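You operate a simulated robot arm through the tools that you are given. There is no shell and no other tool.

The job below is to be done with a simulated robot arm. You get a single attempt, and the scene is never put back.

JOB
Put things in order on the counter by the fridge. At the end: the bread roll from the counter by the fridge is on the white saucer; the orange sponge from the counter by the fridge is on the blue coaster; the green glass bottle stands where the blue yeast carton stood; the blue yeast carton stands on top of the syrup can; the red tub stands where the bread roll stood; whatever was shut is shut again. Leave all else as you found it, and nothing knocked over.

It is judged by the outcome, as a careful person would: the job done as asked, and still so three seconds after it is handed in. It fails if anything else is knocked over, pushed out of place, dropped, spilled or broken.

ROBOT AND FRAMES
A 5-joint arm with a two-finger parallel gripper, fixed in place. Base frame: the origin is at the foot of the arm, x ahead of it, y to its left, z up; the work surface is at about z = 0. Units: mm, degrees, N and s.
With the tool pointing down near the work surface it reaches from about 260 to 680 mm from the base axis. Its first joint turns from -66.0 to 66.0 degrees. The tool tilts only in the upright plane through the base axis and itself; it spins freely about its own axis. Payload 2.9 kg.
Tool frame: the origin (TCP) lies between the finger pads and is the grasp point; the fingertips stand 30 mm ahead of it; z points along the fingers, y is the line along which they close. Largest opening 110 mm; finger width 20, thickness 10; the body of the gripper, 48 by 112 mm, starts 55 mm behind the TCP.
Orientation is that of the tool frame in the base frame, as a unit quaternion [x, y, z, w]. With the fingers straight down and closing along the base's y, the tool's x points along the base's -x, its y along +y and its z along -z.

CONTROLS
- The arm moves only by the tool play_rows. Its argument "targets" is one flat list of numbers, 7 for each row, row after row: the opening in per cent of the stroke, from 0 (shut) to 100 (fully open), then the shift along the tool's x, y, z in units of 40 mm (1.0 is 40 mm), then the turn, a rotation vector about the tool's x, y, z in units of 4 degrees (1.0 is 4 degrees). In form: [fingers, dx, dy, dz, wx, wy, wz, fingers, dx, dy, dz, wx, wy, wz, ...]. A call has 1 to 20 rows; each row shifts and turns the commanded pose from where the row before left it, along the tool's axes as they then stand. A call with a number of a shift or a turn outside -1 to 1 is refused whole. Each row takes 0.2 s and may step no farther than 50 mm and 8.6 degrees from the row before; otherwise, or with a gripper value out of range, the whole call is refused. A pose out of reach is approached as far as the arm can. The call stops where the force on the tool passes 40 N (or 10 N more than at its start, if that is more) or the arm is blocked; 0.2 s more then pass. The fingers move at their own pace (about 108 mm/s each) and stop on an object; they squeeze with about 35 N. The grip force told is the motor's: it shows also when the fingers shut on nothing. Time passes only in rows, and 0.2 s behind the last, so rows that do not move let the fingers close. It gives the time, the measured TCP pose, the force on the tool (base axes), the opening and the grip force at its end, in the units of the frame above (readings bear some noise), with the torque about the TCP (base axes, N m) and any sound that the robot's microphone picked up.
- Cameras (640 x 400 px; columns grow to the right, rows downward): "scene" is fixed at [43.5, -465.9, 598]; the picture's right is [0.65, -0.76, 0.00], its down [-0.56, -0.47, -0.69] and it looks along [0.52, 0.44, -0.73] (base axes); focal length 279 px, centre (320, 200). "wrist" rides on the gripper at [72, 17, -103] in the tool frame; the picture's right is [-0.23, 0.97, 0.00], its down [-0.76, -0.18, -0.62] and it looks along [-0.61, -0.14, 0.78] (tool axes); focal length 222 px, centre (320, 200). There is no depth. A picture from a camera that has moved, and an enlarged one, comes with that camera's place and axes in the base frame and with its lens. The place of the scene camera against the robot may be out by one fixed shift of up to 18 mm in any direction.
- grab_frame(camera): a new picture of that camera. It takes no simulated time.
- close_up(camera, box): a new picture of the part [left, top, right, bottom] of that camera's present view, enlarged. It takes no simulated time.
- sign_off(): hands the job in; it is judged then, once.

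Places have to be worked out from the pictures, the camera data and where the tool is seen. Open the gripper and draw the arm clear of the work before you hand the job in, unless the task says otherwise.

The tools are called after "Emit:" as a command line: name --argument value ..., lists and objects as JSON in quotes. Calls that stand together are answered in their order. play_rows: Moves the arm, as the interface text tells. Its arguments: {"type":"object","properties":{"targets":{"type":"array","items":{"type":"number"}}},"required":["targets"]} The other tools are called the same way: grab_frame (camera) takes a picture; close_up (camera, box) takes an enlarged picture of a part of a camera's view; sign_off () hands the job in.

At the start:

```text
time_s: 0.0
eef_pos: [430.9, -176.8, 315.0]
ee_rot: [0.0, 1.0, 0.0, 0.0]
ft_force: [-1.0, 0.5, 0.2]
ft_torque: [0.0, 0.01, 0.0]
width: 110.1
grasp_force: 0.1
```

scene: 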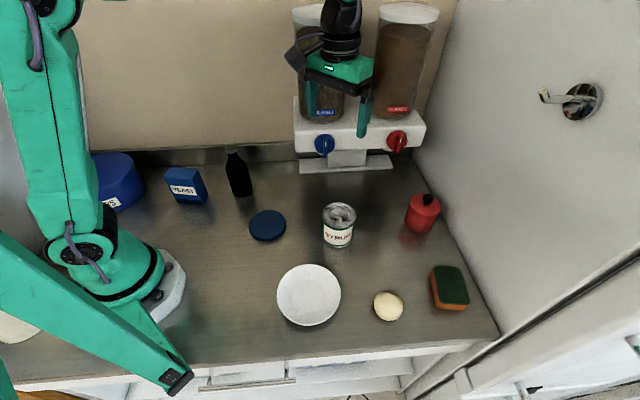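
wrist: 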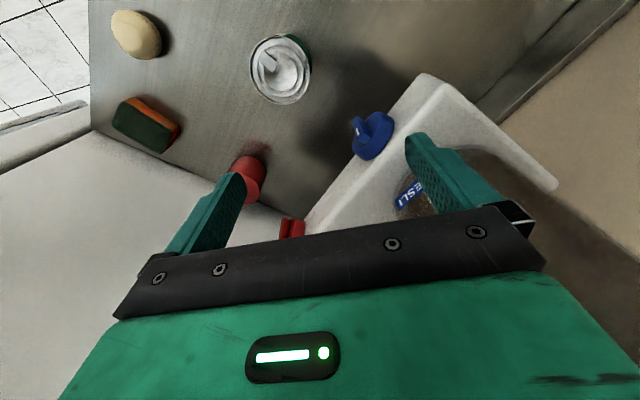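

I'll look closer at the objects on the counter before moving anything.

Emit:
close_up --camera "scene" --box '[80, 130, 280, 255]'

Emit:
close_up --camera "scene" --box '[240, 170, 500, 333]'

Emit:
grab_frame --camera "wrist"

Emit:
close_up --camera "scene" --box '[160, 300, 640, 400]'

```text
3.20 times, centred on (180, 192) of scene
camera zoom: at [43.5, -465.9, 598.0], right [0.65, -0.76, 0.0], down [-0.56, -0.47, -0.69], along [0.52, 0.44, -0.73], focal length 894 px, centre (768, 224)
```

zoom: 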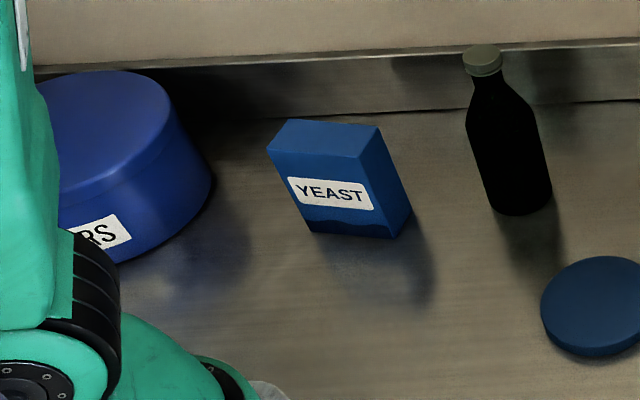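

```text
2.45 times, centred on (370, 252) of scene
camera zoom: at [43.5, -465.9, 598.0], right [0.65, -0.76, 0.0], down [-0.56, -0.47, -0.69], along [0.52, 0.44, -0.73], focal length 685 px, centre (197, 74)
```

zoom: 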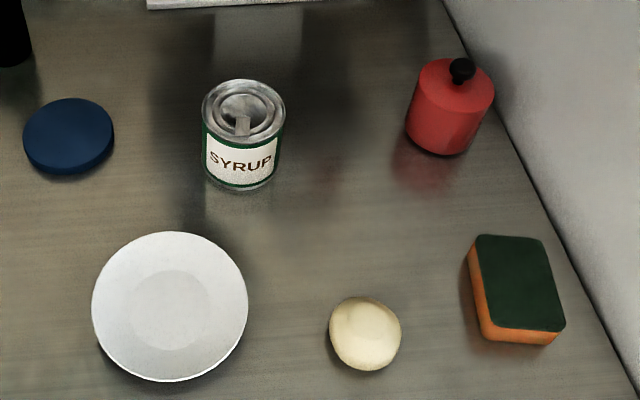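

```text
taken
camera wrist: at [358.2, -160.3, 417.8], right [0.23, 0.97, 0.0], down [0.76, -0.18, 0.62], along [0.61, -0.14, -0.78], focal length 222 px, centre (320, 200)
```

wrist: 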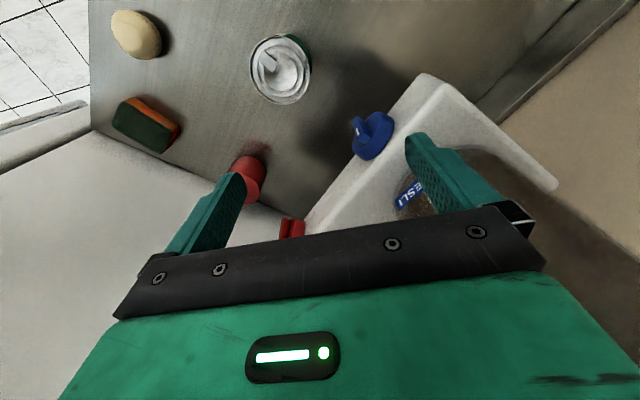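

```text
1.33 times, centred on (400, 350) of scene
camera zoom: at [43.5, -465.9, 598.0], right [0.65, -0.76, 0.0], down [-0.56, -0.47, -0.69], along [0.52, 0.44, -0.73], focal length 372 px, centre (213, 0)
```

zoom: 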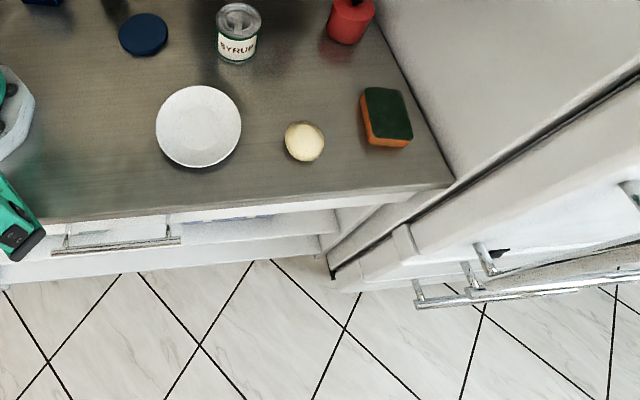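

The scene estimate puts the roll near (310..322, -421), the sponge near (430..442, -500), the tub near (570, -362), the can near (390, -220), and the dispenser knobs close to the gripper. I'll back away from the dispenser and go over the roll to get wrist views.

Emit:
play_rows --targets '[100, 0.42, -0.93, 0.27, 0, 0, 0, 100, 0.42, -0.93, 0.27, 0, 0, 0, 100, 0.42, -0.93, 0.27, 0, 0, 0, 100, 0.42, -0.93, 0.27, 0, 0, 0, 100, 0.42, -0.93, 0.27, 0, 0, 0, 100, 0.42, -0.93, 0.27, 0, 0, 0, 100, 0, 0, 0, 0, 0, 0]'

Emit:
grab_frame --camera "wrist"

Emit:
grab_frame --camera "scene"

```text
time_s: 1.6
eef_pos: [329.4, -400.7, 250.0]
ee_rot: [-0.001, 1.0, 0.0, 0.0]
ft_force: [-0.5, 0.4, -0.5]
ft_torque: [-0.01, 0.01, 0.01]
width: 109.7
grasp_force: 0.0
```

```text
taken
camera wrist: at [256.4, -382.9, 351.7], right [0.23, 0.97, 0.0], down [0.76, -0.18, 0.62], along [0.61, -0.14, -0.78], focal length 222 px, centre (320, 200)
```

wrist: 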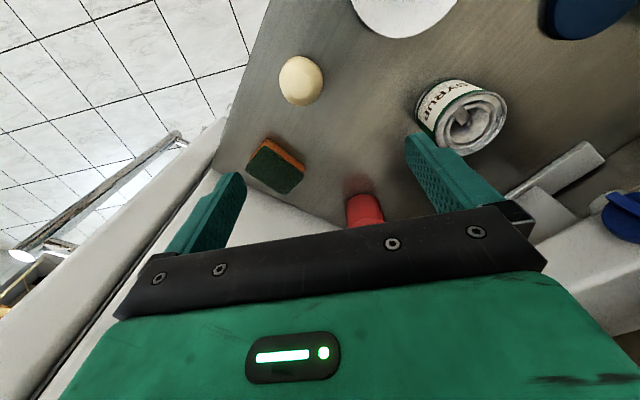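

```text
taken
```

scene: 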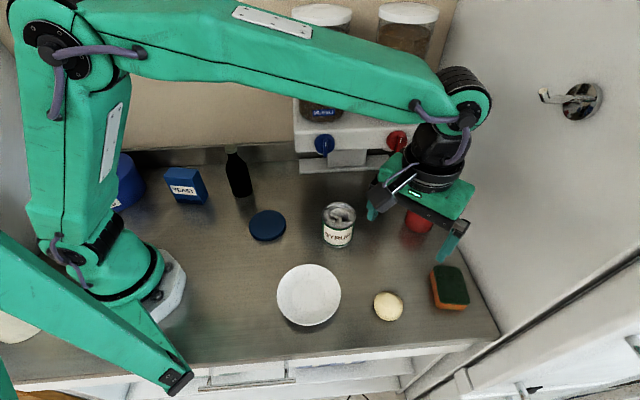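

The roll sits at about (309, -422). I'll enlarge the wrist view for the roll, sponge and tub.

Emit:
close_up --camera "wrist" --box '[230, 40, 400, 240]'

Emit:
close_up --camera "wrist" --box '[340, 0, 560, 165]'

Emit:
close_up --camera "scene" --box '[260, 240, 480, 340]'

```text
2.00 times, centred on (315, 140) of wrist
camera zoom: at [256.4, -382.9, 351.7], right [0.23, 0.97, 0.0], down [0.76, -0.18, 0.62], along [0.61, -0.14, -0.78], focal length 444 px, centre (330, 320)
```

zoom: 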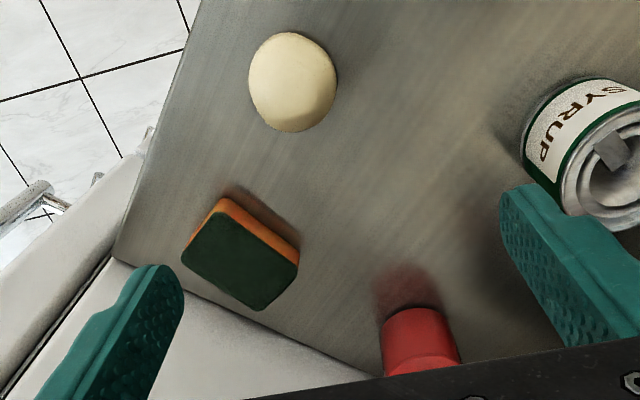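

```text
2.42 times, centred on (450, 82) of wrist
camera zoom: at [256.4, -382.9, 351.7], right [0.23, 0.97, 0.0], down [0.76, -0.18, 0.62], along [0.61, -0.14, -0.78], focal length 538 px, centre (5, 485)
```

zoom: 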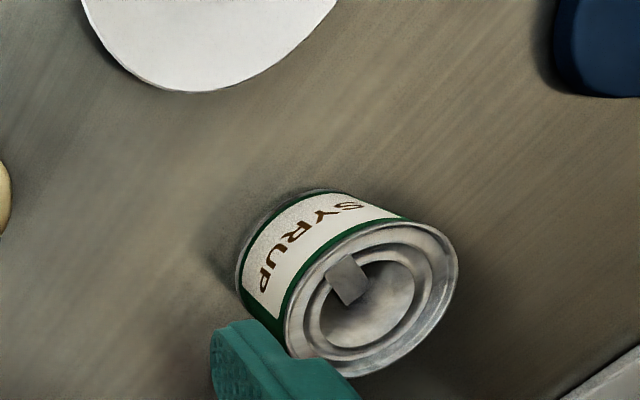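

```text
2.91 times, centred on (370, 290) of scene
camera zoom: at [43.5, -466.0, 598.0], right [0.65, -0.76, 0.0], down [-0.56, -0.47, -0.69], along [0.52, 0.44, -0.73], focal length 812 px, centre (174, -62)
```

zoom: 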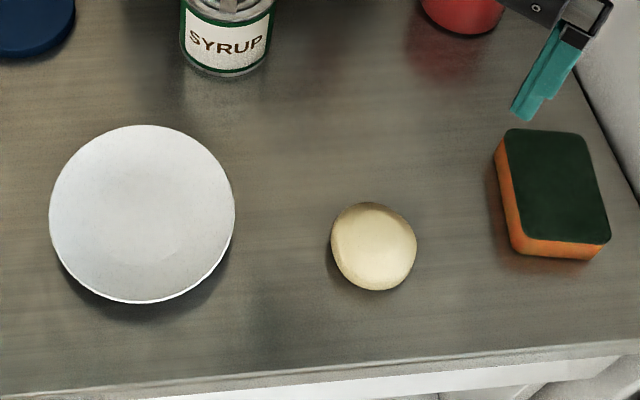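

The roll is centred near (310, -421), about 60 mm across. I'll align above it and come down part way, then check.

Emit:
play_rows --targets '[100, 0.25, -0.25, 0.7, 0, 0, 0, 100, 0.235, -0.257, 0.8, 0, 0, 0, 100, 0, 0, 0.8, 0, 0, 0, 100, 0, 0, 0.7, 0, 0, 0, 100, 0, 0, 0, 0, 0, 0]'

Emit:
grab_frame --camera "wrist"

```text
time_s: 2.8
eef_pos: [312.3, -418.0, 129.7]
ee_rot: [-0.001, 1.0, -0.001, 0.0]
ft_force: [0.1, -0.3, -0.5]
ft_torque: [0.05, -0.04, -0.01]
width: 110.0
grasp_force: 0.1
```

```text
taken
camera wrist: at [239.1, -399.6, 233.1], right [0.23, 0.97, 0.0], down [0.76, -0.18, 0.62], along [0.61, -0.14, -0.78], focal length 222 px, centre (320, 200)
```

wrist: 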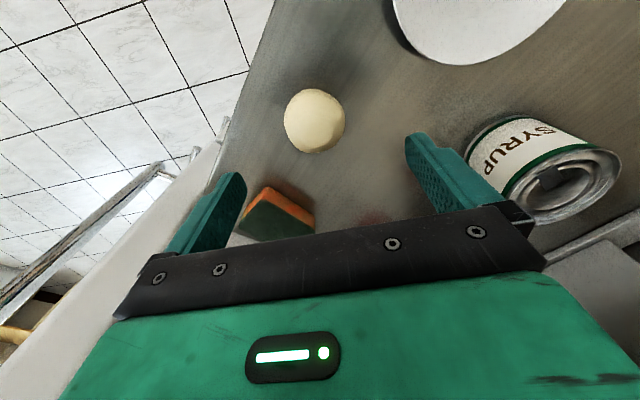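

The roll is on the tool axis to within about 5 mm. I'll shift slightly, descend to a fingertip height of about 8 mm, and close on it.

Emit:
play_rows --targets '[90, 0, -0.11, 0.8, 0, 0, 0, 90, 0, 0, 0.8, 0, 0, 0, 90, 0, 0, 0.5, 0, 0, 0, 90, 0, 0, 0.2, 0, 0, 0, 90, 0, 0, 0, 0, 0, 0, 45, 0, 0, 0, 0, 0, 0, 45, 0, 0, 0, 0, 0, 0, 40, 0, 0, 0, 0, 0, 0, 40, 0, 0, 0, 0, 0, 0]'

Emit:
grab_frame --camera "wrist"

Emit:
close_up --camera "scene" --box '[260, 220, 480, 340]'

```text
time_s: 4.8
eef_pos: [310.2, -424.9, 39.2]
ee_rot: [0.0, 1.0, 0.0, 0.0]
ft_force: [-1.1, -0.8, -0.1]
ft_torque: [0.0, -0.01, 0.0]
width: 58.3
grasp_force: 34.8
```

```text
taken
camera wrist: at [238.3, -407.6, 142.7], right [0.23, 0.97, 0.0], down [0.76, -0.18, 0.62], along [0.61, -0.14, -0.78], focal length 222 px, centre (320, 200)
```

wrist: 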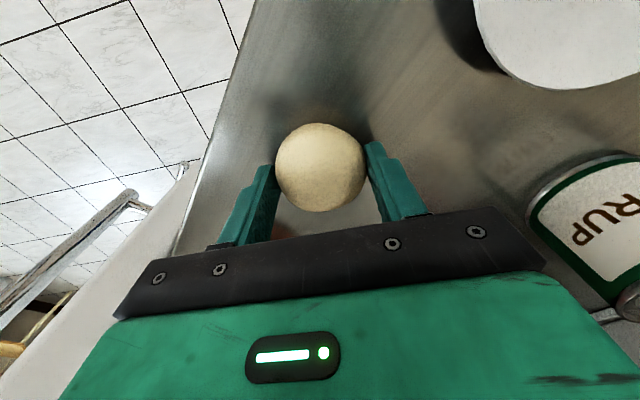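

```text
2.91 times, centred on (370, 280) of scene
camera zoom: at [43.5, -465.9, 598.0], right [0.65, -0.76, 0.0], down [-0.56, -0.47, -0.69], along [0.52, 0.44, -0.73], focal length 812 px, centre (174, -33)
```

zoom: 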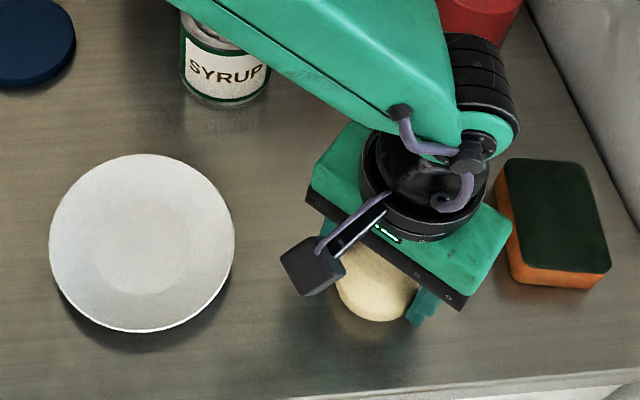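

The roll is gripped (58 mm). I'll lift it and carry it to over the saucer near (220, -275).

Emit:
play_rows --targets '[40, 0, 0, -0.3, 0, 0, 0, 40, 0, 0, -0.6, 0, 0, 0, 40, 0, 0, -0.8, 0, 0, 0, 40, 0, 0, -0.8, 0, 0, 0, 40, 0.45, 0.75, 0, 0, 0, 0, 40, 0.45, 0.75, 0, 0, 0, 0, 40, 0.45, 0.75, 0, 0, 0, 0, 40, 0.45, 0.75, 0, 0, 0, 0, 40, 0.45, 0.75, 0, 0, 0, 0, 40, 0, 0, 0, 0, 0, 0]'

Emit:
grab_frame --camera "wrist"

Emit:
grab_frame --camera "scene"

```text
time_s: 7.0
eef_pos: [220.6, -279.1, 136.5]
ee_rot: [0.0, 1.0, 0.0, 0.0]
ft_force: [0.2, 0.2, -0.8]
ft_torque: [0.01, 0.02, -0.02]
width: 58.2
grasp_force: 34.9
```

```text
taken
camera wrist: at [147.2, -261.3, 240.0], right [0.23, 0.97, 0.0], down [0.76, -0.18, 0.62], along [0.61, -0.14, -0.78], focal length 222 px, centre (320, 200)
```

wrist: 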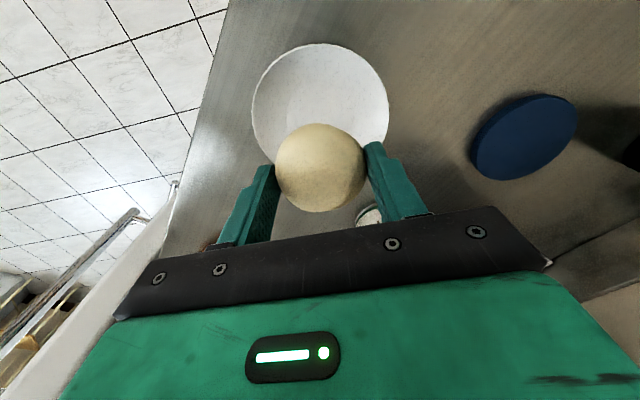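

```text
taken
```

scene: 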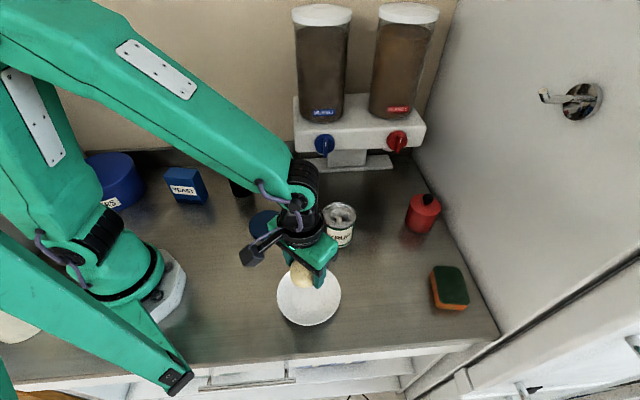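

The saucer is visible beyond the roll; I'll zoom in to find its centre before lowering.

Emit:
close_up --camera "wrist" --box '[230, 30, 410, 230]'

Emit:
close_up --camera "scene" --box '[230, 200, 400, 340]'

```text
2.00 times, centred on (320, 130) of wrist
camera zoom: at [147.2, -261.3, 240.0], right [0.23, 0.97, 0.0], down [0.76, -0.18, 0.62], along [0.61, -0.14, -0.78], focal length 444 px, centre (320, 340)
```

zoom: 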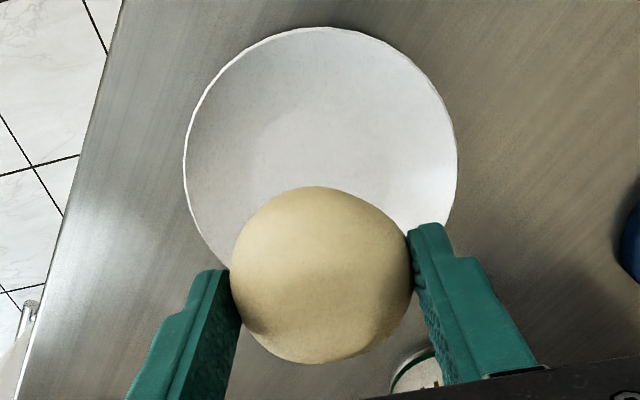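

```text
2.86 times, centred on (315, 270) of scene
camera zoom: at [43.5, -465.9, 598.0], right [0.65, -0.76, 0.0], down [-0.56, -0.47, -0.69], along [0.52, 0.44, -0.73], focal length 798 px, centre (334, 0)
```

zoom: 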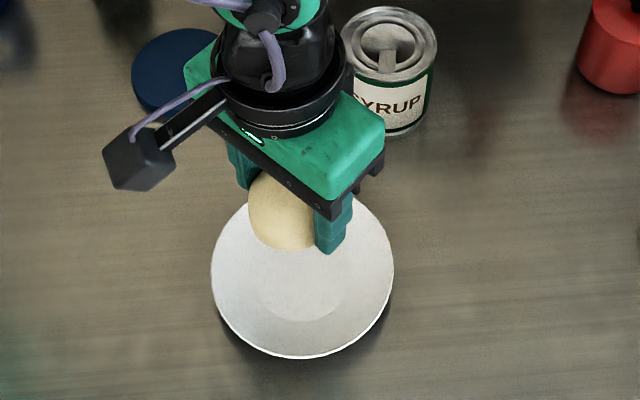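

The saucer fits a circle of radius about 69 mm centred near (228, -280). I'll shift 9 mm ahead and lower the roll close to the saucer floor.

Emit:
play_rows --targets '[40, -0.22, -0.05, 0, 0, 0, 0, 40, 0, 0, 0.6, 0, 0, 0, 40, 0, 0, 0.6, 0, 0, 0, 40, 0, 0, 0.5, 0, 0, 0, 40, 0, 0, 0.4, 0, 0, 0, 40, 0, 0, 0.1, 0, 0, 0, 40, 0, 0, 0, 0, 0, 0]'

Emit:
grab_frame --camera "wrist"

Emit:
close_up --camera "scene" --box '[230, 200, 400, 340]'

```text
time_s: 8.6
eef_pos: [229.1, -278.1, 49.6]
ee_rot: [0.001, 1.0, 0.0, 0.0]
ft_force: [0.1, 0.8, -0.2]
ft_torque: [0.0, 0.0, -0.02]
width: 58.2
grasp_force: 35.0
```

```text
taken
camera wrist: at [156.9, -260.3, 153.4], right [0.23, 0.97, 0.0], down [0.76, -0.18, 0.62], along [0.61, -0.14, -0.78], focal length 222 px, centre (320, 200)
```

wrist: 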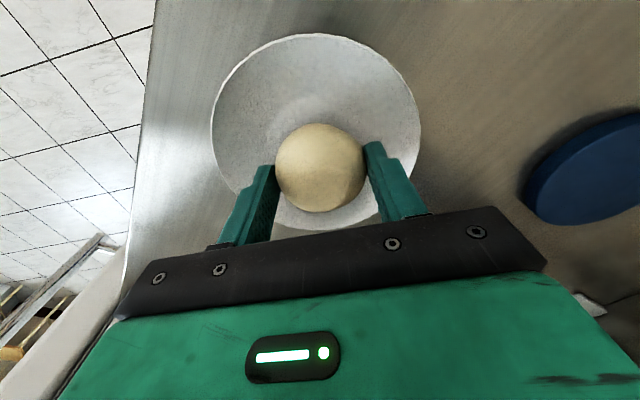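

```text
2.86 times, centred on (315, 270) of scene
camera zoom: at [43.5, -465.9, 598.0], right [0.65, -0.76, 0.0], down [-0.56, -0.47, -0.69], along [0.52, 0.44, -0.73], focal length 798 px, centre (334, 0)
```

zoom: 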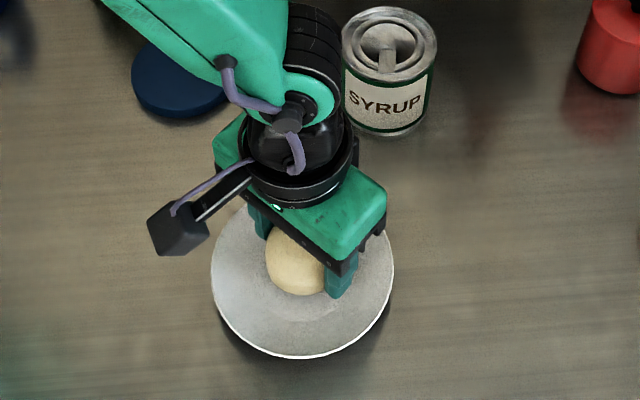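

The roll is centred over the saucer to about 4 mm. I'll correct that and lower slowly until contact shows.

Emit:
play_rows --targets '[40, -0.04, -0.09, 0, 0, 0, 0, 40, 0, 0, 0.05, 0, 0, 0, 40, 0, 0, 0.05, 0, 0, 0, 40, 0, 0, 0, 0, 0, 0]'

```text
time_s: 9.6
eef_pos: [231.4, -281.9, 46.2]
ee_rot: [0.001, 1.0, 0.0, 0.0]
ft_force: [-0.4, -0.4, -0.9]
ft_torque: [0.01, 0.0, 0.01]
width: 58.3
grasp_force: 35.1
```

Emit:
play_rows --targets '[40, 0, 0, 0.04, 0, 0, 0, 40, 0, 0, 0, 0, 0, 0]'

Emit:
close_up --camera "wrist" --box '[200, 30, 440, 230]'

```text
time_s: 10.2
eef_pos: [230.3, -280.3, 44.5]
ee_rot: [0.0, 1.0, 0.0, 0.0]
ft_force: [-0.2, 0.7, -0.4]
ft_torque: [-0.01, -0.05, 0.03]
width: 58.0
grasp_force: 35.0
```

```text
2.00 times, centred on (320, 130) of wrist
camera zoom: at [158.3, -263.4, 147.9], right [0.23, 0.97, 0.0], down [0.76, -0.18, 0.62], along [0.61, -0.14, -0.78], focal length 444 px, centre (320, 340)
```

zoom: 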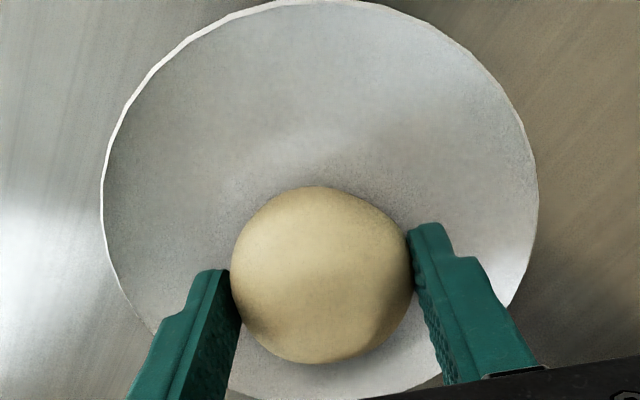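

No contact yet; I'll keep lowering in 2 mm steps.

Emit:
play_rows --targets '[40, 0, 0, 0.05, 0, 0, 0, 40, 0, 0, 0, 0, 0, 0]'

```text
time_s: 10.8
eef_pos: [231.3, -281.8, 44.3]
ee_rot: [-0.001, 1.0, 0.0, 0.0]
ft_force: [-2.2, 10.1, 29.8]
ft_torque: [0.4, 0.18, 0.07]
width: 58.4
grasp_force: 34.7
```

Contact: 30 N up through the roll's bottom. I'll ease 1 mm up, open modestly so that the fingers stay inside the rim, and rise.

Emit:
play_rows --targets '[40, 0, 0, -0.03, 0, 0, 0, 66, 0, 0, 0, 0, 0, 0, 66, 0, 0, 0, 0, 0, 0, 66, 0, 0, 0, 0, 0, 0, 66, 0, 0, -0.2, 0, 0, 0, 66, 0, 0, -0.5, 0, 0, 0, 70, 0, 0, -0.9, 0, 0, 0, 100, 0, 0, -1, 0, 0, 0, 100, 0, 0, -1, 0, 0, 0, 100, 0, 0, 0, 0, 0, 0]'

Emit:
grab_frame --camera "wrist"

Emit:
grab_frame --camera "scene"

```text
time_s: 13.0
eef_pos: [233.1, -281.2, 187.0]
ee_rot: [0.0, 1.0, -0.001, 0.0]
ft_force: [0.5, 0.3, -0.3]
ft_torque: [-0.01, -0.01, -0.04]
width: 109.8
grasp_force: 0.0
```

```text
taken
camera wrist: at [159.8, -264.0, 289.6], right [0.23, 0.97, 0.0], down [0.76, -0.18, 0.62], along [0.61, -0.14, -0.78], focal length 222 px, centre (320, 200)
```

wrist: 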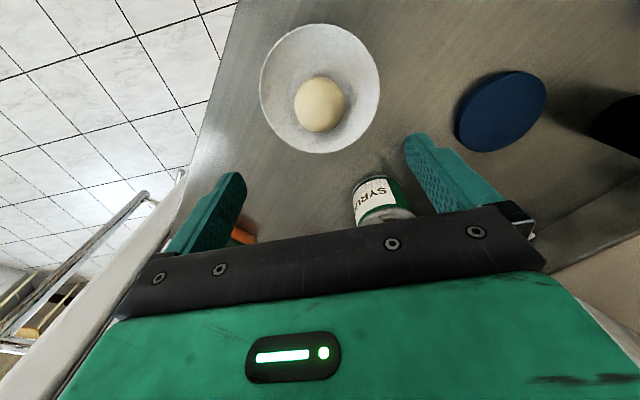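

```text
taken
```

scene: 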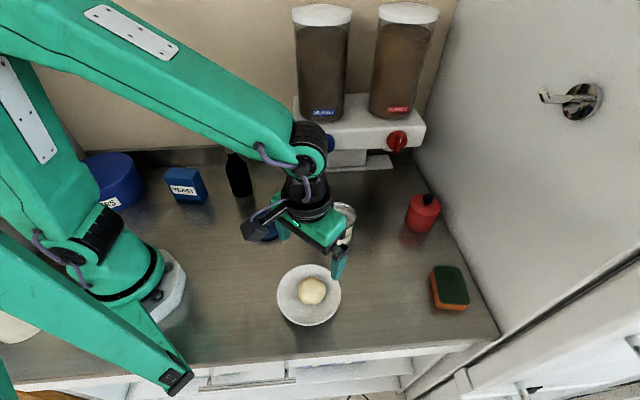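

The roll rests centred on the saucer. Next is the tub (it must go before the carton is stacked on the can): I'll move to its front side above the counter and turn the gripper 45°, so its jaws run along the counter's back wall.

Emit:
play_rows --targets '[100, -0.897, -0.372, -0.05, 0, 0, 0, 100, -0.897, -0.372, -0.05, 0, 0, 0, 100, -0.897, -0.372, -0.05, 0, 0, 0, 100, -0.897, -0.372, -0.05, 0, 0, 0, 100, -0.897, -0.372, -0.05, 0, 0, 0, 100, -0.897, -0.372, -0.05, 0, 0, 0, 100, -0.897, -0.372, -0.05, 0, 0, 0, 100, 0, 0, 0, 0, 0, 0]'

Emit:
grab_frame --camera "wrist"

Emit:
grab_frame --camera "scene"

```text
time_s: 14.8
eef_pos: [483.3, -386.4, 204.5]
ee_rot: [0.0, 1.0, 0.0, -0.001]
ft_force: [0.2, -0.4, 0.5]
ft_torque: [-0.02, 0.03, 0.03]
width: 110.1
grasp_force: 0.1
```

```text
taken
camera wrist: at [409.8, -368.6, 307.9], right [0.23, 0.97, 0.0], down [0.76, -0.18, 0.62], along [0.61, -0.14, -0.78], focal length 222 px, centre (320, 200)
```

wrist: 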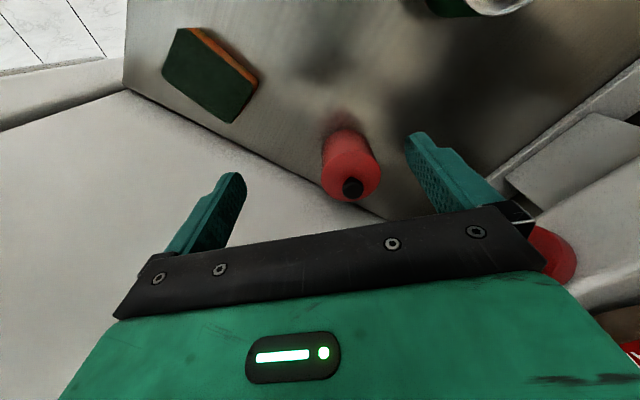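

```text
taken
```

scene: 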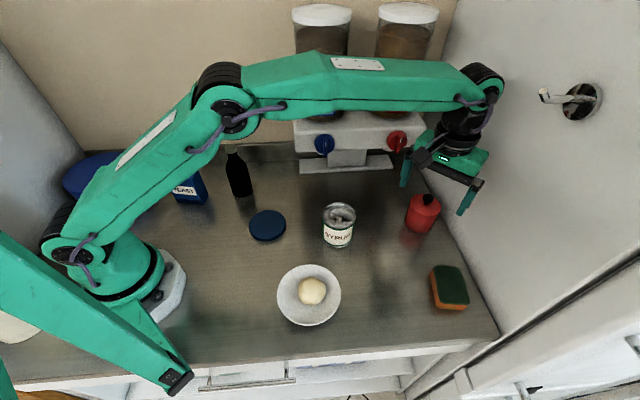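

The tub is in view with its knob on top. I'll zoom in to locate it and the sponge.

Emit:
close_up --camera "wrist" --box '[290, 100, 410, 220]'

Emit:
close_up --camera "wrist" --box '[140, 10, 280, 140]'

Emit:
close_up --camera "scene" --box '[360, 150, 480, 250]'

```text
3.33 times, centred on (350, 160) of wrist
camera zoom: at [409.8, -368.6, 307.9], right [0.23, 0.97, 0.0], down [0.76, -0.18, 0.62], along [0.61, -0.14, -0.78], focal length 740 px, centre (220, 333)
```

zoom: 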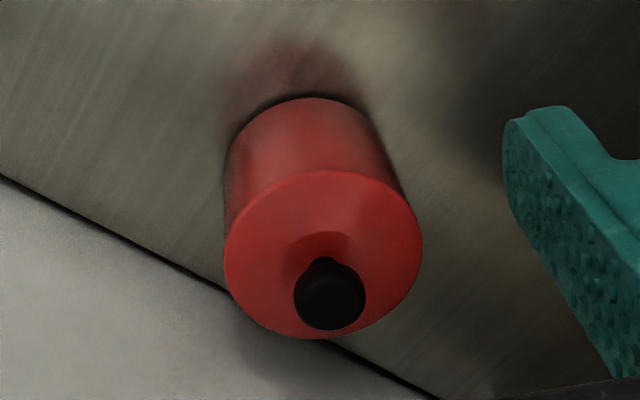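

```text
3.08 times, centred on (210, 75) of wrist
camera zoom: at [409.8, -368.6, 307.9], right [0.23, 0.97, 0.0], down [0.76, -0.18, 0.62], along [0.61, -0.14, -0.78], focal length 684 px, centre (658, 585)
```

zoom: 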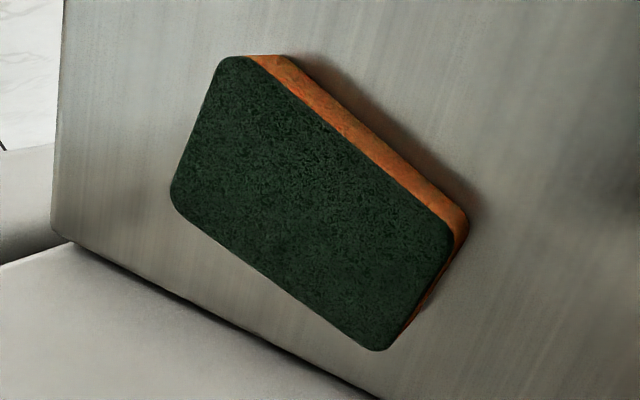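

```text
4.00 times, centred on (420, 200) of scene
camera zoom: at [43.5, -465.9, 598.0], right [0.65, -0.76, 0.0], down [-0.56, -0.47, -0.69], along [0.52, 0.44, -0.73], focal length 1117 px, centre (-80, 200)
```

zoom: 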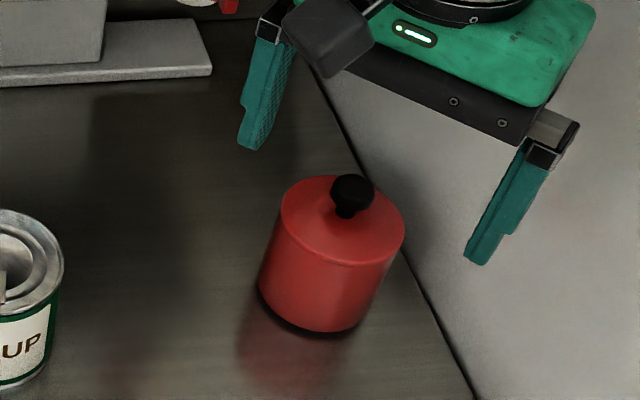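

The tub is at about (569, -366), radius 38 mm, top at 66 mm; the fridge wall is some 75 mm beyond its axis. I'll turn the gripper by 45° so the jaws close parallel to the fridge side, with the narrow body side toward the wall.

Emit:
play_rows --targets '[95, 0, 0, 0, 0, 0, 0.9375, 95, 0, 0, 0, 0, 0, 0.9375, 95, 0, 0, 0, 0, 0, 0.9375, 95, 0, 0, 0, 0, 0, 0.9375, 95, 0, 0, 0, 0, 0, 0.9375, 95, 0, 0, 0, 0, 0, 0.9375, 95, 0, 0, 0, 0, 0, 0.9375, 95, 0, 0, 0, 0, 0, 0.9375, 95, 0, 0, 0, 0, 0, 0.9375, 95, 0, 0, 0, 0, 0, 0.9375, 95, 0, 0, 0, 0, 0, 0.9375, 95, 0, 0, 0, 0, 0, 0.9375, 95, 0, 0, 0, 0, 0, 0]'

Emit:
grab_frame --camera "wrist"

```text
time_s: 17.6
eef_pos: [481.2, -385.6, 201.6]
ee_rot: [0.384, 0.924, -0.001, -0.001]
ft_force: [-0.6, -0.3, -0.5]
ft_torque: [0.0, 0.02, -0.02]
width: 104.2
grasp_force: 0.0
```

```text
taken
camera wrist: at [442.2, -321.9, 305.0], right [0.85, 0.53, 0.0], down [0.41, -0.66, 0.62], along [0.33, -0.53, -0.78], focal length 222 px, centre (320, 200)
```

wrist: 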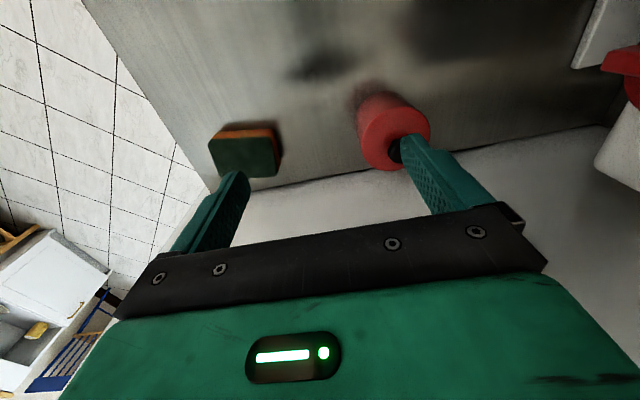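

The turn is right (jaws now close along (0.71, 0.71)). I'll move over the tub at a safe height above its knob.

Emit:
play_rows --targets '[95, -0.403, 0.633, 0.4, 0, 0, 0, 95, -0.403, 0.633, 0.4, 0, 0, 0, 95, -0.403, 0.633, 0.4, 0, 0, 0, 95, 0, 0, 0.3, 0, 0, 0, 95, 0, 0, 0, 0, 0, 0]'

Emit:
grab_frame --camera "wrist"

Emit:
grab_frame --camera "scene"

```text
time_s: 18.8
eef_pos: [563.5, -361.2, 140.4]
ee_rot: [0.383, 0.924, 0.0, -0.001]
ft_force: [0.1, -0.1, 0.6]
ft_torque: [0.0, -0.04, 0.02]
width: 104.6
grasp_force: 0.0
out of reach, approached as far as the arm can: row 3
```

```text
taken
camera wrist: at [524.5, -296.1, 242.9], right [0.85, 0.53, 0.0], down [0.41, -0.66, 0.62], along [0.33, -0.53, -0.78], focal length 222 px, centre (320, 200)
```

wrist: 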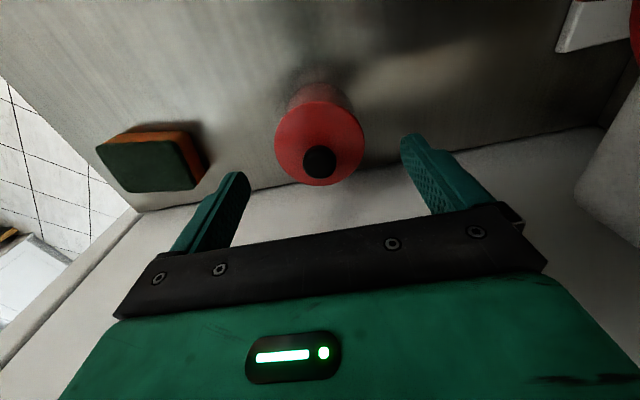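

```text
taken
```

scene: 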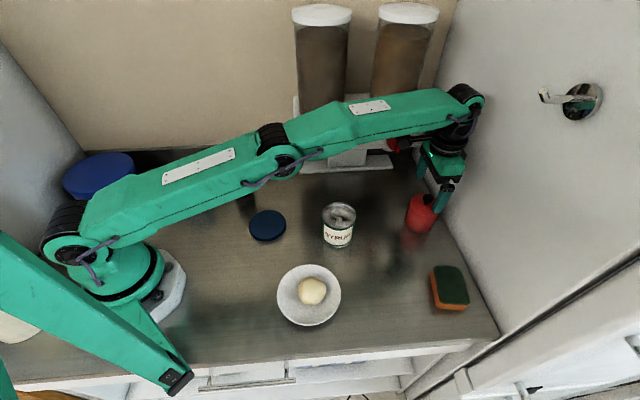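

The tub is centred left–right between the fingers and about 5 mm farther out than the arm reaches at this height. I'll lower in part and re-check the reach.

Emit:
play_rows --targets '[95, 0, 0, 0.5, 0, 0, 0, 95, 0, 0, 0.5, 0, 0, 0, 95, 0, 0, 0, 0, 0, 0]'

Emit:
grab_frame --camera "wrist"

```text
time_s: 19.6
eef_pos: [563.9, -362.0, 100.6]
ee_rot: [0.383, 0.924, 0.0, 0.0]
ft_force: [0.6, 0.0, -0.5]
ft_torque: [-0.01, -0.01, 0.02]
width: 104.5
grasp_force: 0.1
```

```text
taken
camera wrist: at [523.5, -298.1, 203.1], right [0.85, 0.53, 0.0], down [0.41, -0.66, 0.62], along [0.33, -0.53, -0.78], focal length 222 px, centre (320, 200)
```

wrist: 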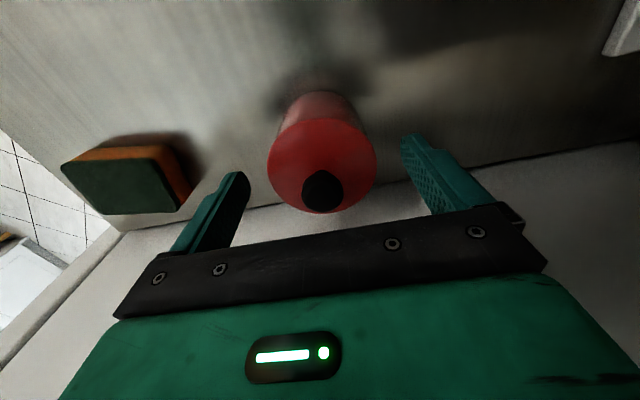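

The tub is about 5 mm beyond the tool axis toward the fridge. I'll nudge 4 mm that way while lowering toward the grip height.

Emit:
play_rows --targets '[95, -0.1, 0.02, 0.3, 0, 0, 0, 95, 0, 0, 0.4, 0, 0, 0, 95, 0, 0, 0.4, 0, 0, 0, 95, 0, 0, 0.2, 0, 0, 0, 95, 0, 0, 0, 0, 0, 0]'

Emit:
grab_frame --camera "wrist"

Emit:
close_up --camera "scene" --box '[360, 100, 520, 260]'

```text
time_s: 20.8
eef_pos: [566.1, -363.9, 48.1]
ee_rot: [0.383, 0.924, 0.0, 0.0]
ft_force: [1.2, -1.0, 0.0]
ft_torque: [0.03, 0.03, -0.02]
width: 104.5
grasp_force: 0.1
```

```text
taken
camera wrist: at [527.2, -300.8, 152.0], right [0.85, 0.53, 0.0], down [0.41, -0.66, 0.62], along [0.33, -0.53, -0.78], focal length 222 px, centre (320, 200)
```

wrist: 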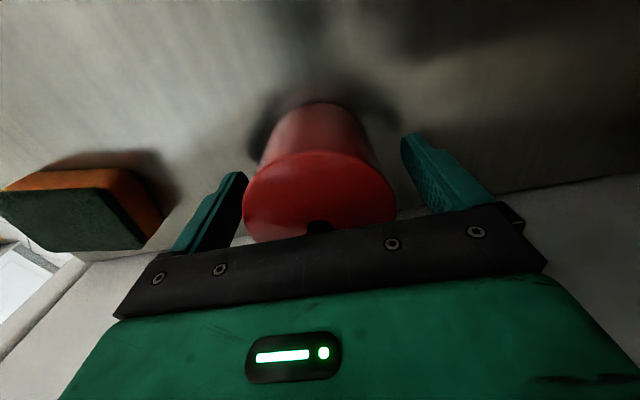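

```text
2.50 times, centred on (440, 180) of scene
camera zoom: at [43.5, -465.9, 598.0], right [0.65, -0.76, 0.0], down [-0.56, -0.47, -0.69], along [0.52, 0.44, -0.73], focal length 698 px, centre (20, 250)
```

zoom: 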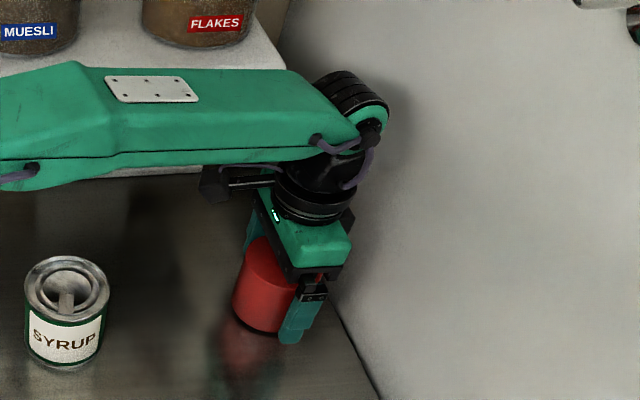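

The fingers straddle the tub with the knob clear of the palm. I'll close on the tub.

Emit:
play_rows --targets '[60, 0, 0, 0, 0, 0, 0, 60, 0, 0, 0, 0, 0, 0, 60, 0, 0, 0, 0, 0, 0, 60, 0, 0, 0, 0, 0, 0]'

Emit:
grab_frame --camera "wrist"

```text
time_s: 21.8
eef_pos: [567.1, -364.7, 49.2]
ee_rot: [0.383, 0.924, 0.0, 0.0]
ft_force: [-0.7, -1.1, -0.1]
ft_torque: [-0.08, 0.05, -0.03]
width: 73.4
grasp_force: 34.3
heard: snap
```

```text
taken
camera wrist: at [527.2, -300.7, 152.3], right [0.85, 0.53, 0.0], down [0.41, -0.66, 0.62], along [0.33, -0.53, -0.78], focal length 222 px, centre (320, 200)
```

wrist: 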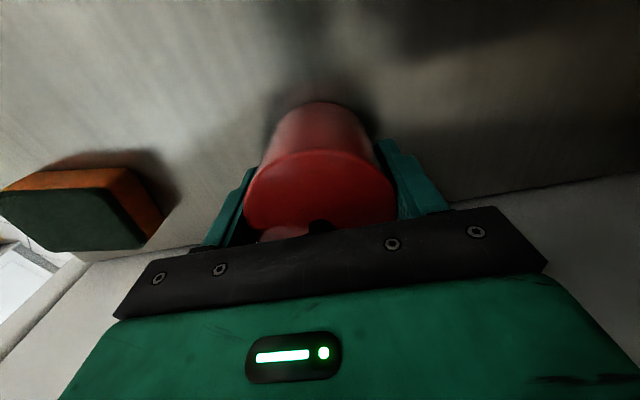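

A snap was heard, so I'll inspect the tub before lifting.

Emit:
close_up --camera "wrist" --box '[200, 90, 450, 250]'

Emit:
close_up --camera "scene" --box '[395, 160, 475, 245]'

```text
2.50 times, centred on (325, 170) of wrist
camera zoom: at [527.2, -300.7, 152.3], right [0.85, 0.53, 0.0], down [0.41, -0.66, 0.62], along [0.33, -0.53, -0.78], focal length 555 px, centre (308, 275)
```

zoom: 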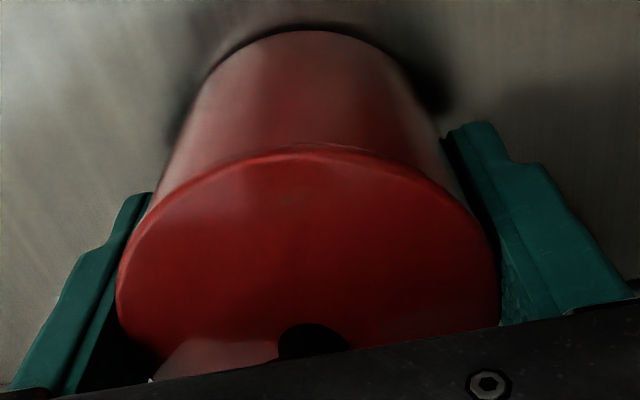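

```text
4.71 times, centred on (435, 202) of scene
camera zoom: at [43.5, -465.9, 598.0], right [0.65, -0.76, 0.0], down [-0.56, -0.47, -0.69], along [0.52, 0.44, -0.73], focal length 1314 px, centre (-221, 188)
```

zoom: 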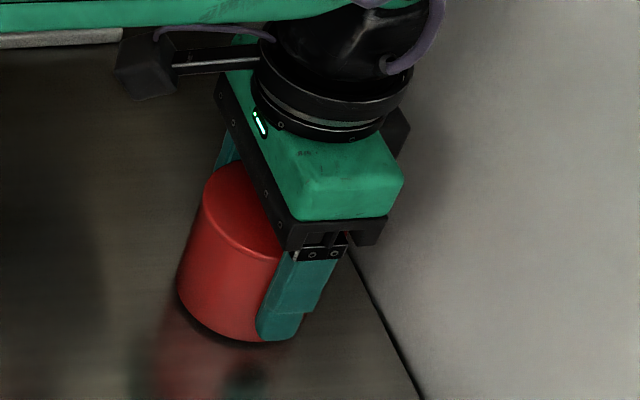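

The top now shows a lighter patch near the knob, so the lid may have moved. I'll release and rise for a clear look.

Emit:
play_rows --targets '[75, 0, 0, 0, 0, 0, 0, 95, 0, 0, 0, 0, 0, 0, 95, 0, 0, 0, 0, 0, 0, 95, 0, 0, -0.4, 0, 0, 0, 95, 0, 0, -0.8, 0, 0, 0, 95, 0, 0, -0.9, 0, 0, 0, 95, 0, 0, 0, 0, 0, 0]'

Emit:
grab_frame --camera "wrist"

Emit:
close_up --camera "scene" --box '[380, 160, 480, 245]'

```text
time_s: 23.4
eef_pos: [565.0, -364.4, 129.7]
ee_rot: [0.382, 0.924, 0.001, 0.0]
ft_force: [-0.4, 0.1, 0.4]
ft_torque: [0.02, 0.03, 0.01]
width: 104.6
grasp_force: 0.0
heard: snap
```

```text
taken
camera wrist: at [525.3, -300.1, 233.9], right [0.85, 0.53, 0.0], down [0.41, -0.66, 0.62], along [0.33, -0.53, -0.78], focal length 222 px, centre (320, 200)
```

wrist: 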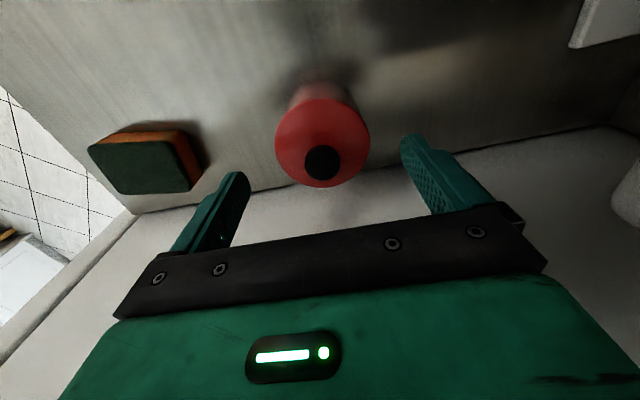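

```text
4.71 times, centred on (430, 202) of scene
camera zoom: at [43.5, -465.9, 598.0], right [0.65, -0.76, 0.0], down [-0.56, -0.47, -0.69], along [0.52, 0.44, -0.73], focal length 1314 px, centre (-198, 188)
```

zoom: 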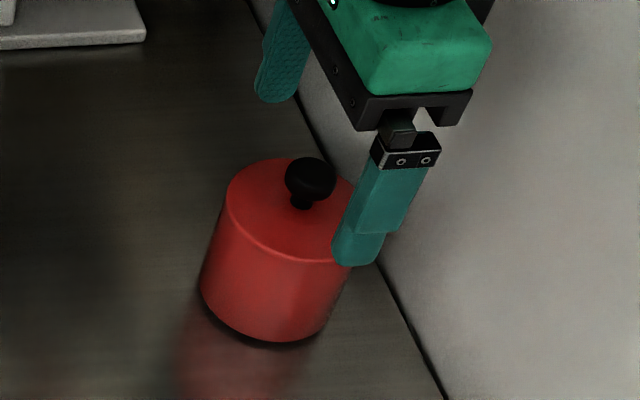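

A second snap came on release, and from here the tub looks as it did before. I'll zoom in to be sure about its lid.

Emit:
close_up --camera "wrist" --box '[260, 70, 390, 200]'

Emit:
close_up --camera "scene" --box '[400, 180, 450, 245]'

Emit:
grab_frame --camera "scene"

```text
3.08 times, centred on (325, 135) of wrist
camera zoom: at [525.3, -300.1, 233.9], right [0.85, 0.53, 0.0], down [0.41, -0.66, 0.62], along [0.33, -0.53, -0.78], focal length 684 px, centre (305, 400)
```

zoom: 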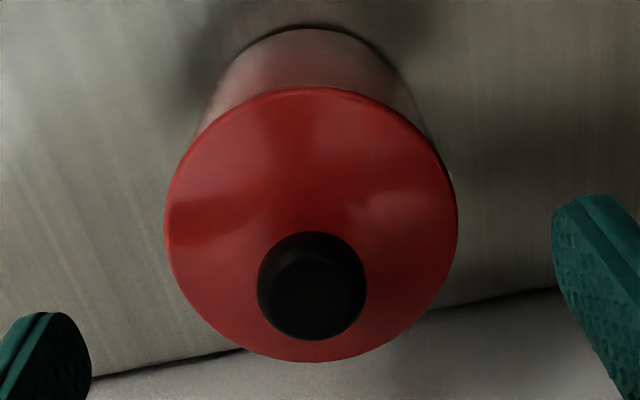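

```text
6.15 times, centred on (425, 212) of scene
camera zoom: at [43.5, -465.9, 598.0], right [0.65, -0.76, 0.0], down [-0.56, -0.47, -0.69], along [0.52, 0.44, -0.73], focal length 1718 px, centre (-326, 123)
```

zoom: 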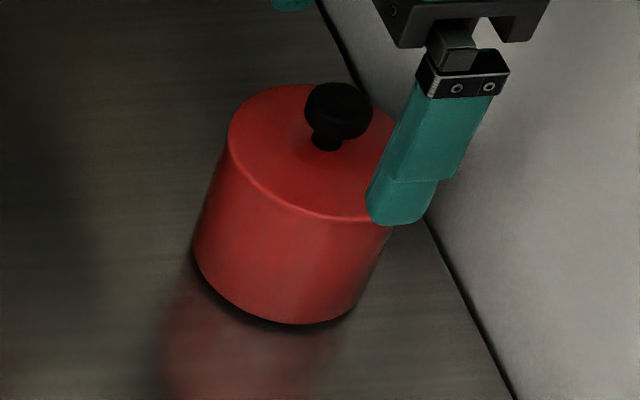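

```text
taken
```

scene: 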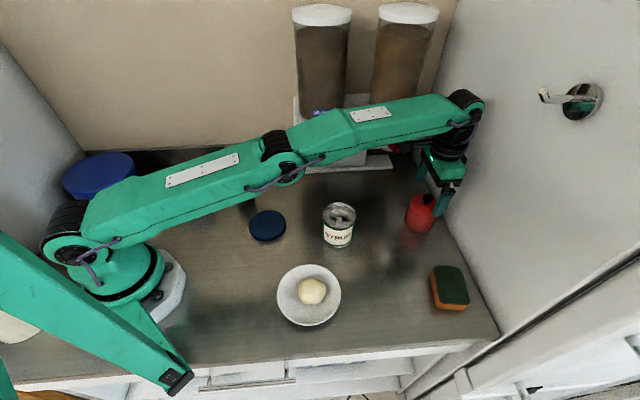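

The tub looks unchanged and upright at the same spot. I'll go back down and close slowly in steps, to see when the snap comes and whether anything on the tub moves.

Emit:
play_rows --targets '[95, 0, 0, 0.8, 0, 0, 0, 95, 0, 0, 0.8, 0, 0, 0, 95, 0, 0, 0.4, 0, 0, 0, 90, 0, 0, 0, 0, 0, 0, 80, 0, 0, 0, 0, 0, 0, 75, 0, 0, 0, 0, 0, 0, 72, 0, 0, 0, 0, 0, 0, 72, 0, 0, 0, 0, 0, 0]'

Emit:
close_up --camera "wrist" --box '[200, 90, 450, 250]'

```text
time_s: 25.2
eef_pos: [565.1, -365.1, 51.4]
ee_rot: [0.382, 0.924, 0.001, -0.001]
ft_force: [-0.1, 0.2, -0.1]
ft_torque: [0.01, 0.01, 0.05]
width: 78.9
grasp_force: 0.1
```

```text
2.50 times, centred on (325, 170) of wrist
camera zoom: at [525.5, -300.4, 154.5], right [0.85, 0.53, 0.0], down [0.41, -0.66, 0.62], along [0.33, -0.53, -0.78], focal length 555 px, centre (308, 275)
```

zoom: 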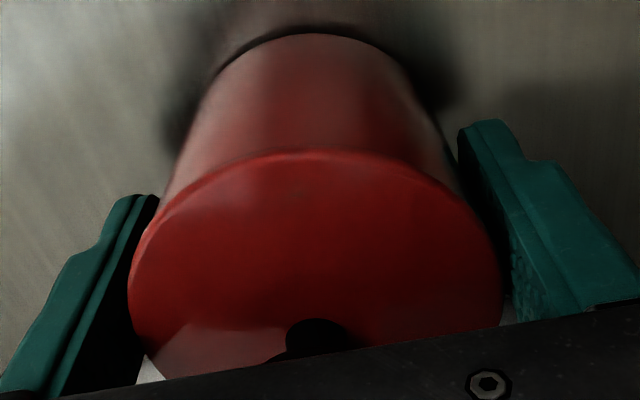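

At 79 mm opening there is no contact and the light patch is only lighting. Now the last bit of closing.

Emit:
play_rows --targets '[69, 0, 0, 0, 0, 0, 0, 68, 0, 0, 0, 0, 0, 0, 67, 0, 0, 0, 0, 0, 0]'

Emit:
close_up --camera "wrist" --box '[200, 90, 450, 250]'

```text
time_s: 26.0
eef_pos: [564.6, -364.7, 53.1]
ee_rot: [0.382, 0.924, 0.0, -0.001]
ft_force: [2.3, 1.9, 0.2]
ft_torque: [0.02, -0.03, -0.01]
width: 74.5
grasp_force: 9.5
heard: snap
```

```text
2.50 times, centred on (325, 170) of wrist
camera zoom: at [525.5, -300.3, 154.5], right [0.85, 0.53, 0.0], down [0.41, -0.66, 0.62], along [0.33, -0.53, -0.78], focal length 555 px, centre (308, 275)
```

zoom: 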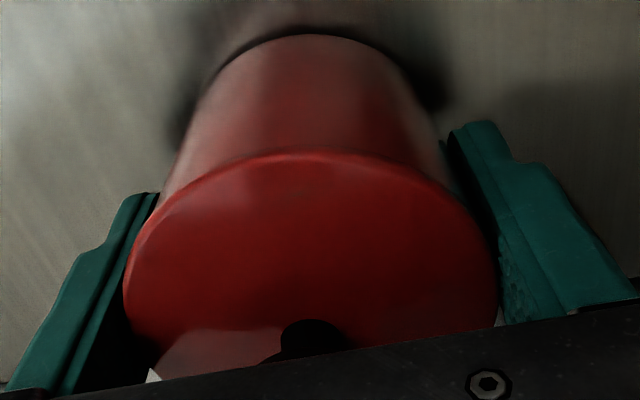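

The snap comes at first light contact (about 10 N) with no visible change: the tub's wall seems to click when pressed. I'll hold with a moderate grip and lift a little to check it stays whole.

Emit:
play_rows --targets '[65, 0, 0, 0, 0, 0, 0, 65, 0, 0, 0, 0, 0, 0, 65, 0, 0, -0.15, 0, 0, 0, 65, 0, 0, -0.3, 0, 0, 0, 65, 0, 0, 0, 0, 0, 0]'

Emit:
grab_frame --camera "wrist"

Emit:
close_up --camera "scene" --box '[380, 150, 480, 250]'

```text
time_s: 27.2
eef_pos: [565.4, -363.4, 70.1]
ee_rot: [0.383, 0.924, 0.0, -0.001]
ft_force: [0.0, -1.1, -1.8]
ft_torque: [0.02, 0.03, -0.01]
width: 73.8
grasp_force: 35.5
```

```text
taken
camera wrist: at [526.0, -299.9, 172.4], right [0.85, 0.53, 0.0], down [0.41, -0.66, 0.62], along [0.33, -0.53, -0.78], focal length 222 px, centre (320, 200)
```

wrist: 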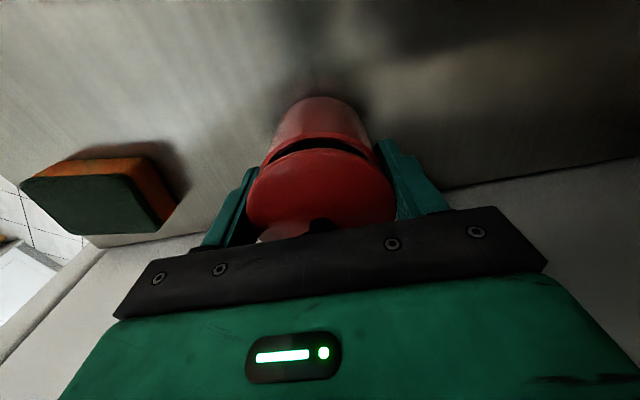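

```text
4.00 times, centred on (430, 200) of scene
camera zoom: at [43.5, -465.9, 598.0], right [0.65, -0.76, 0.0], down [-0.56, -0.47, -0.69], along [0.52, 0.44, -0.73], focal length 1117 px, centre (-120, 200)
```

zoom: 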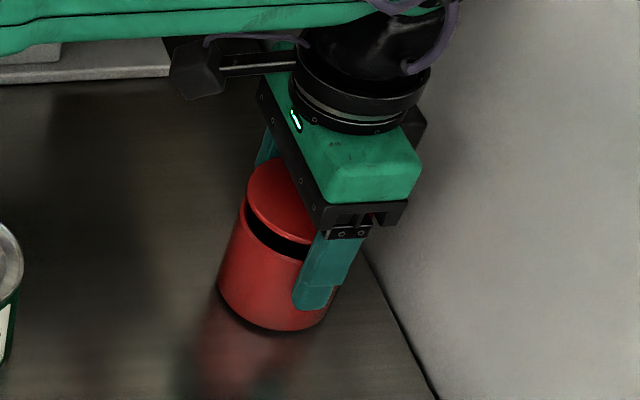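

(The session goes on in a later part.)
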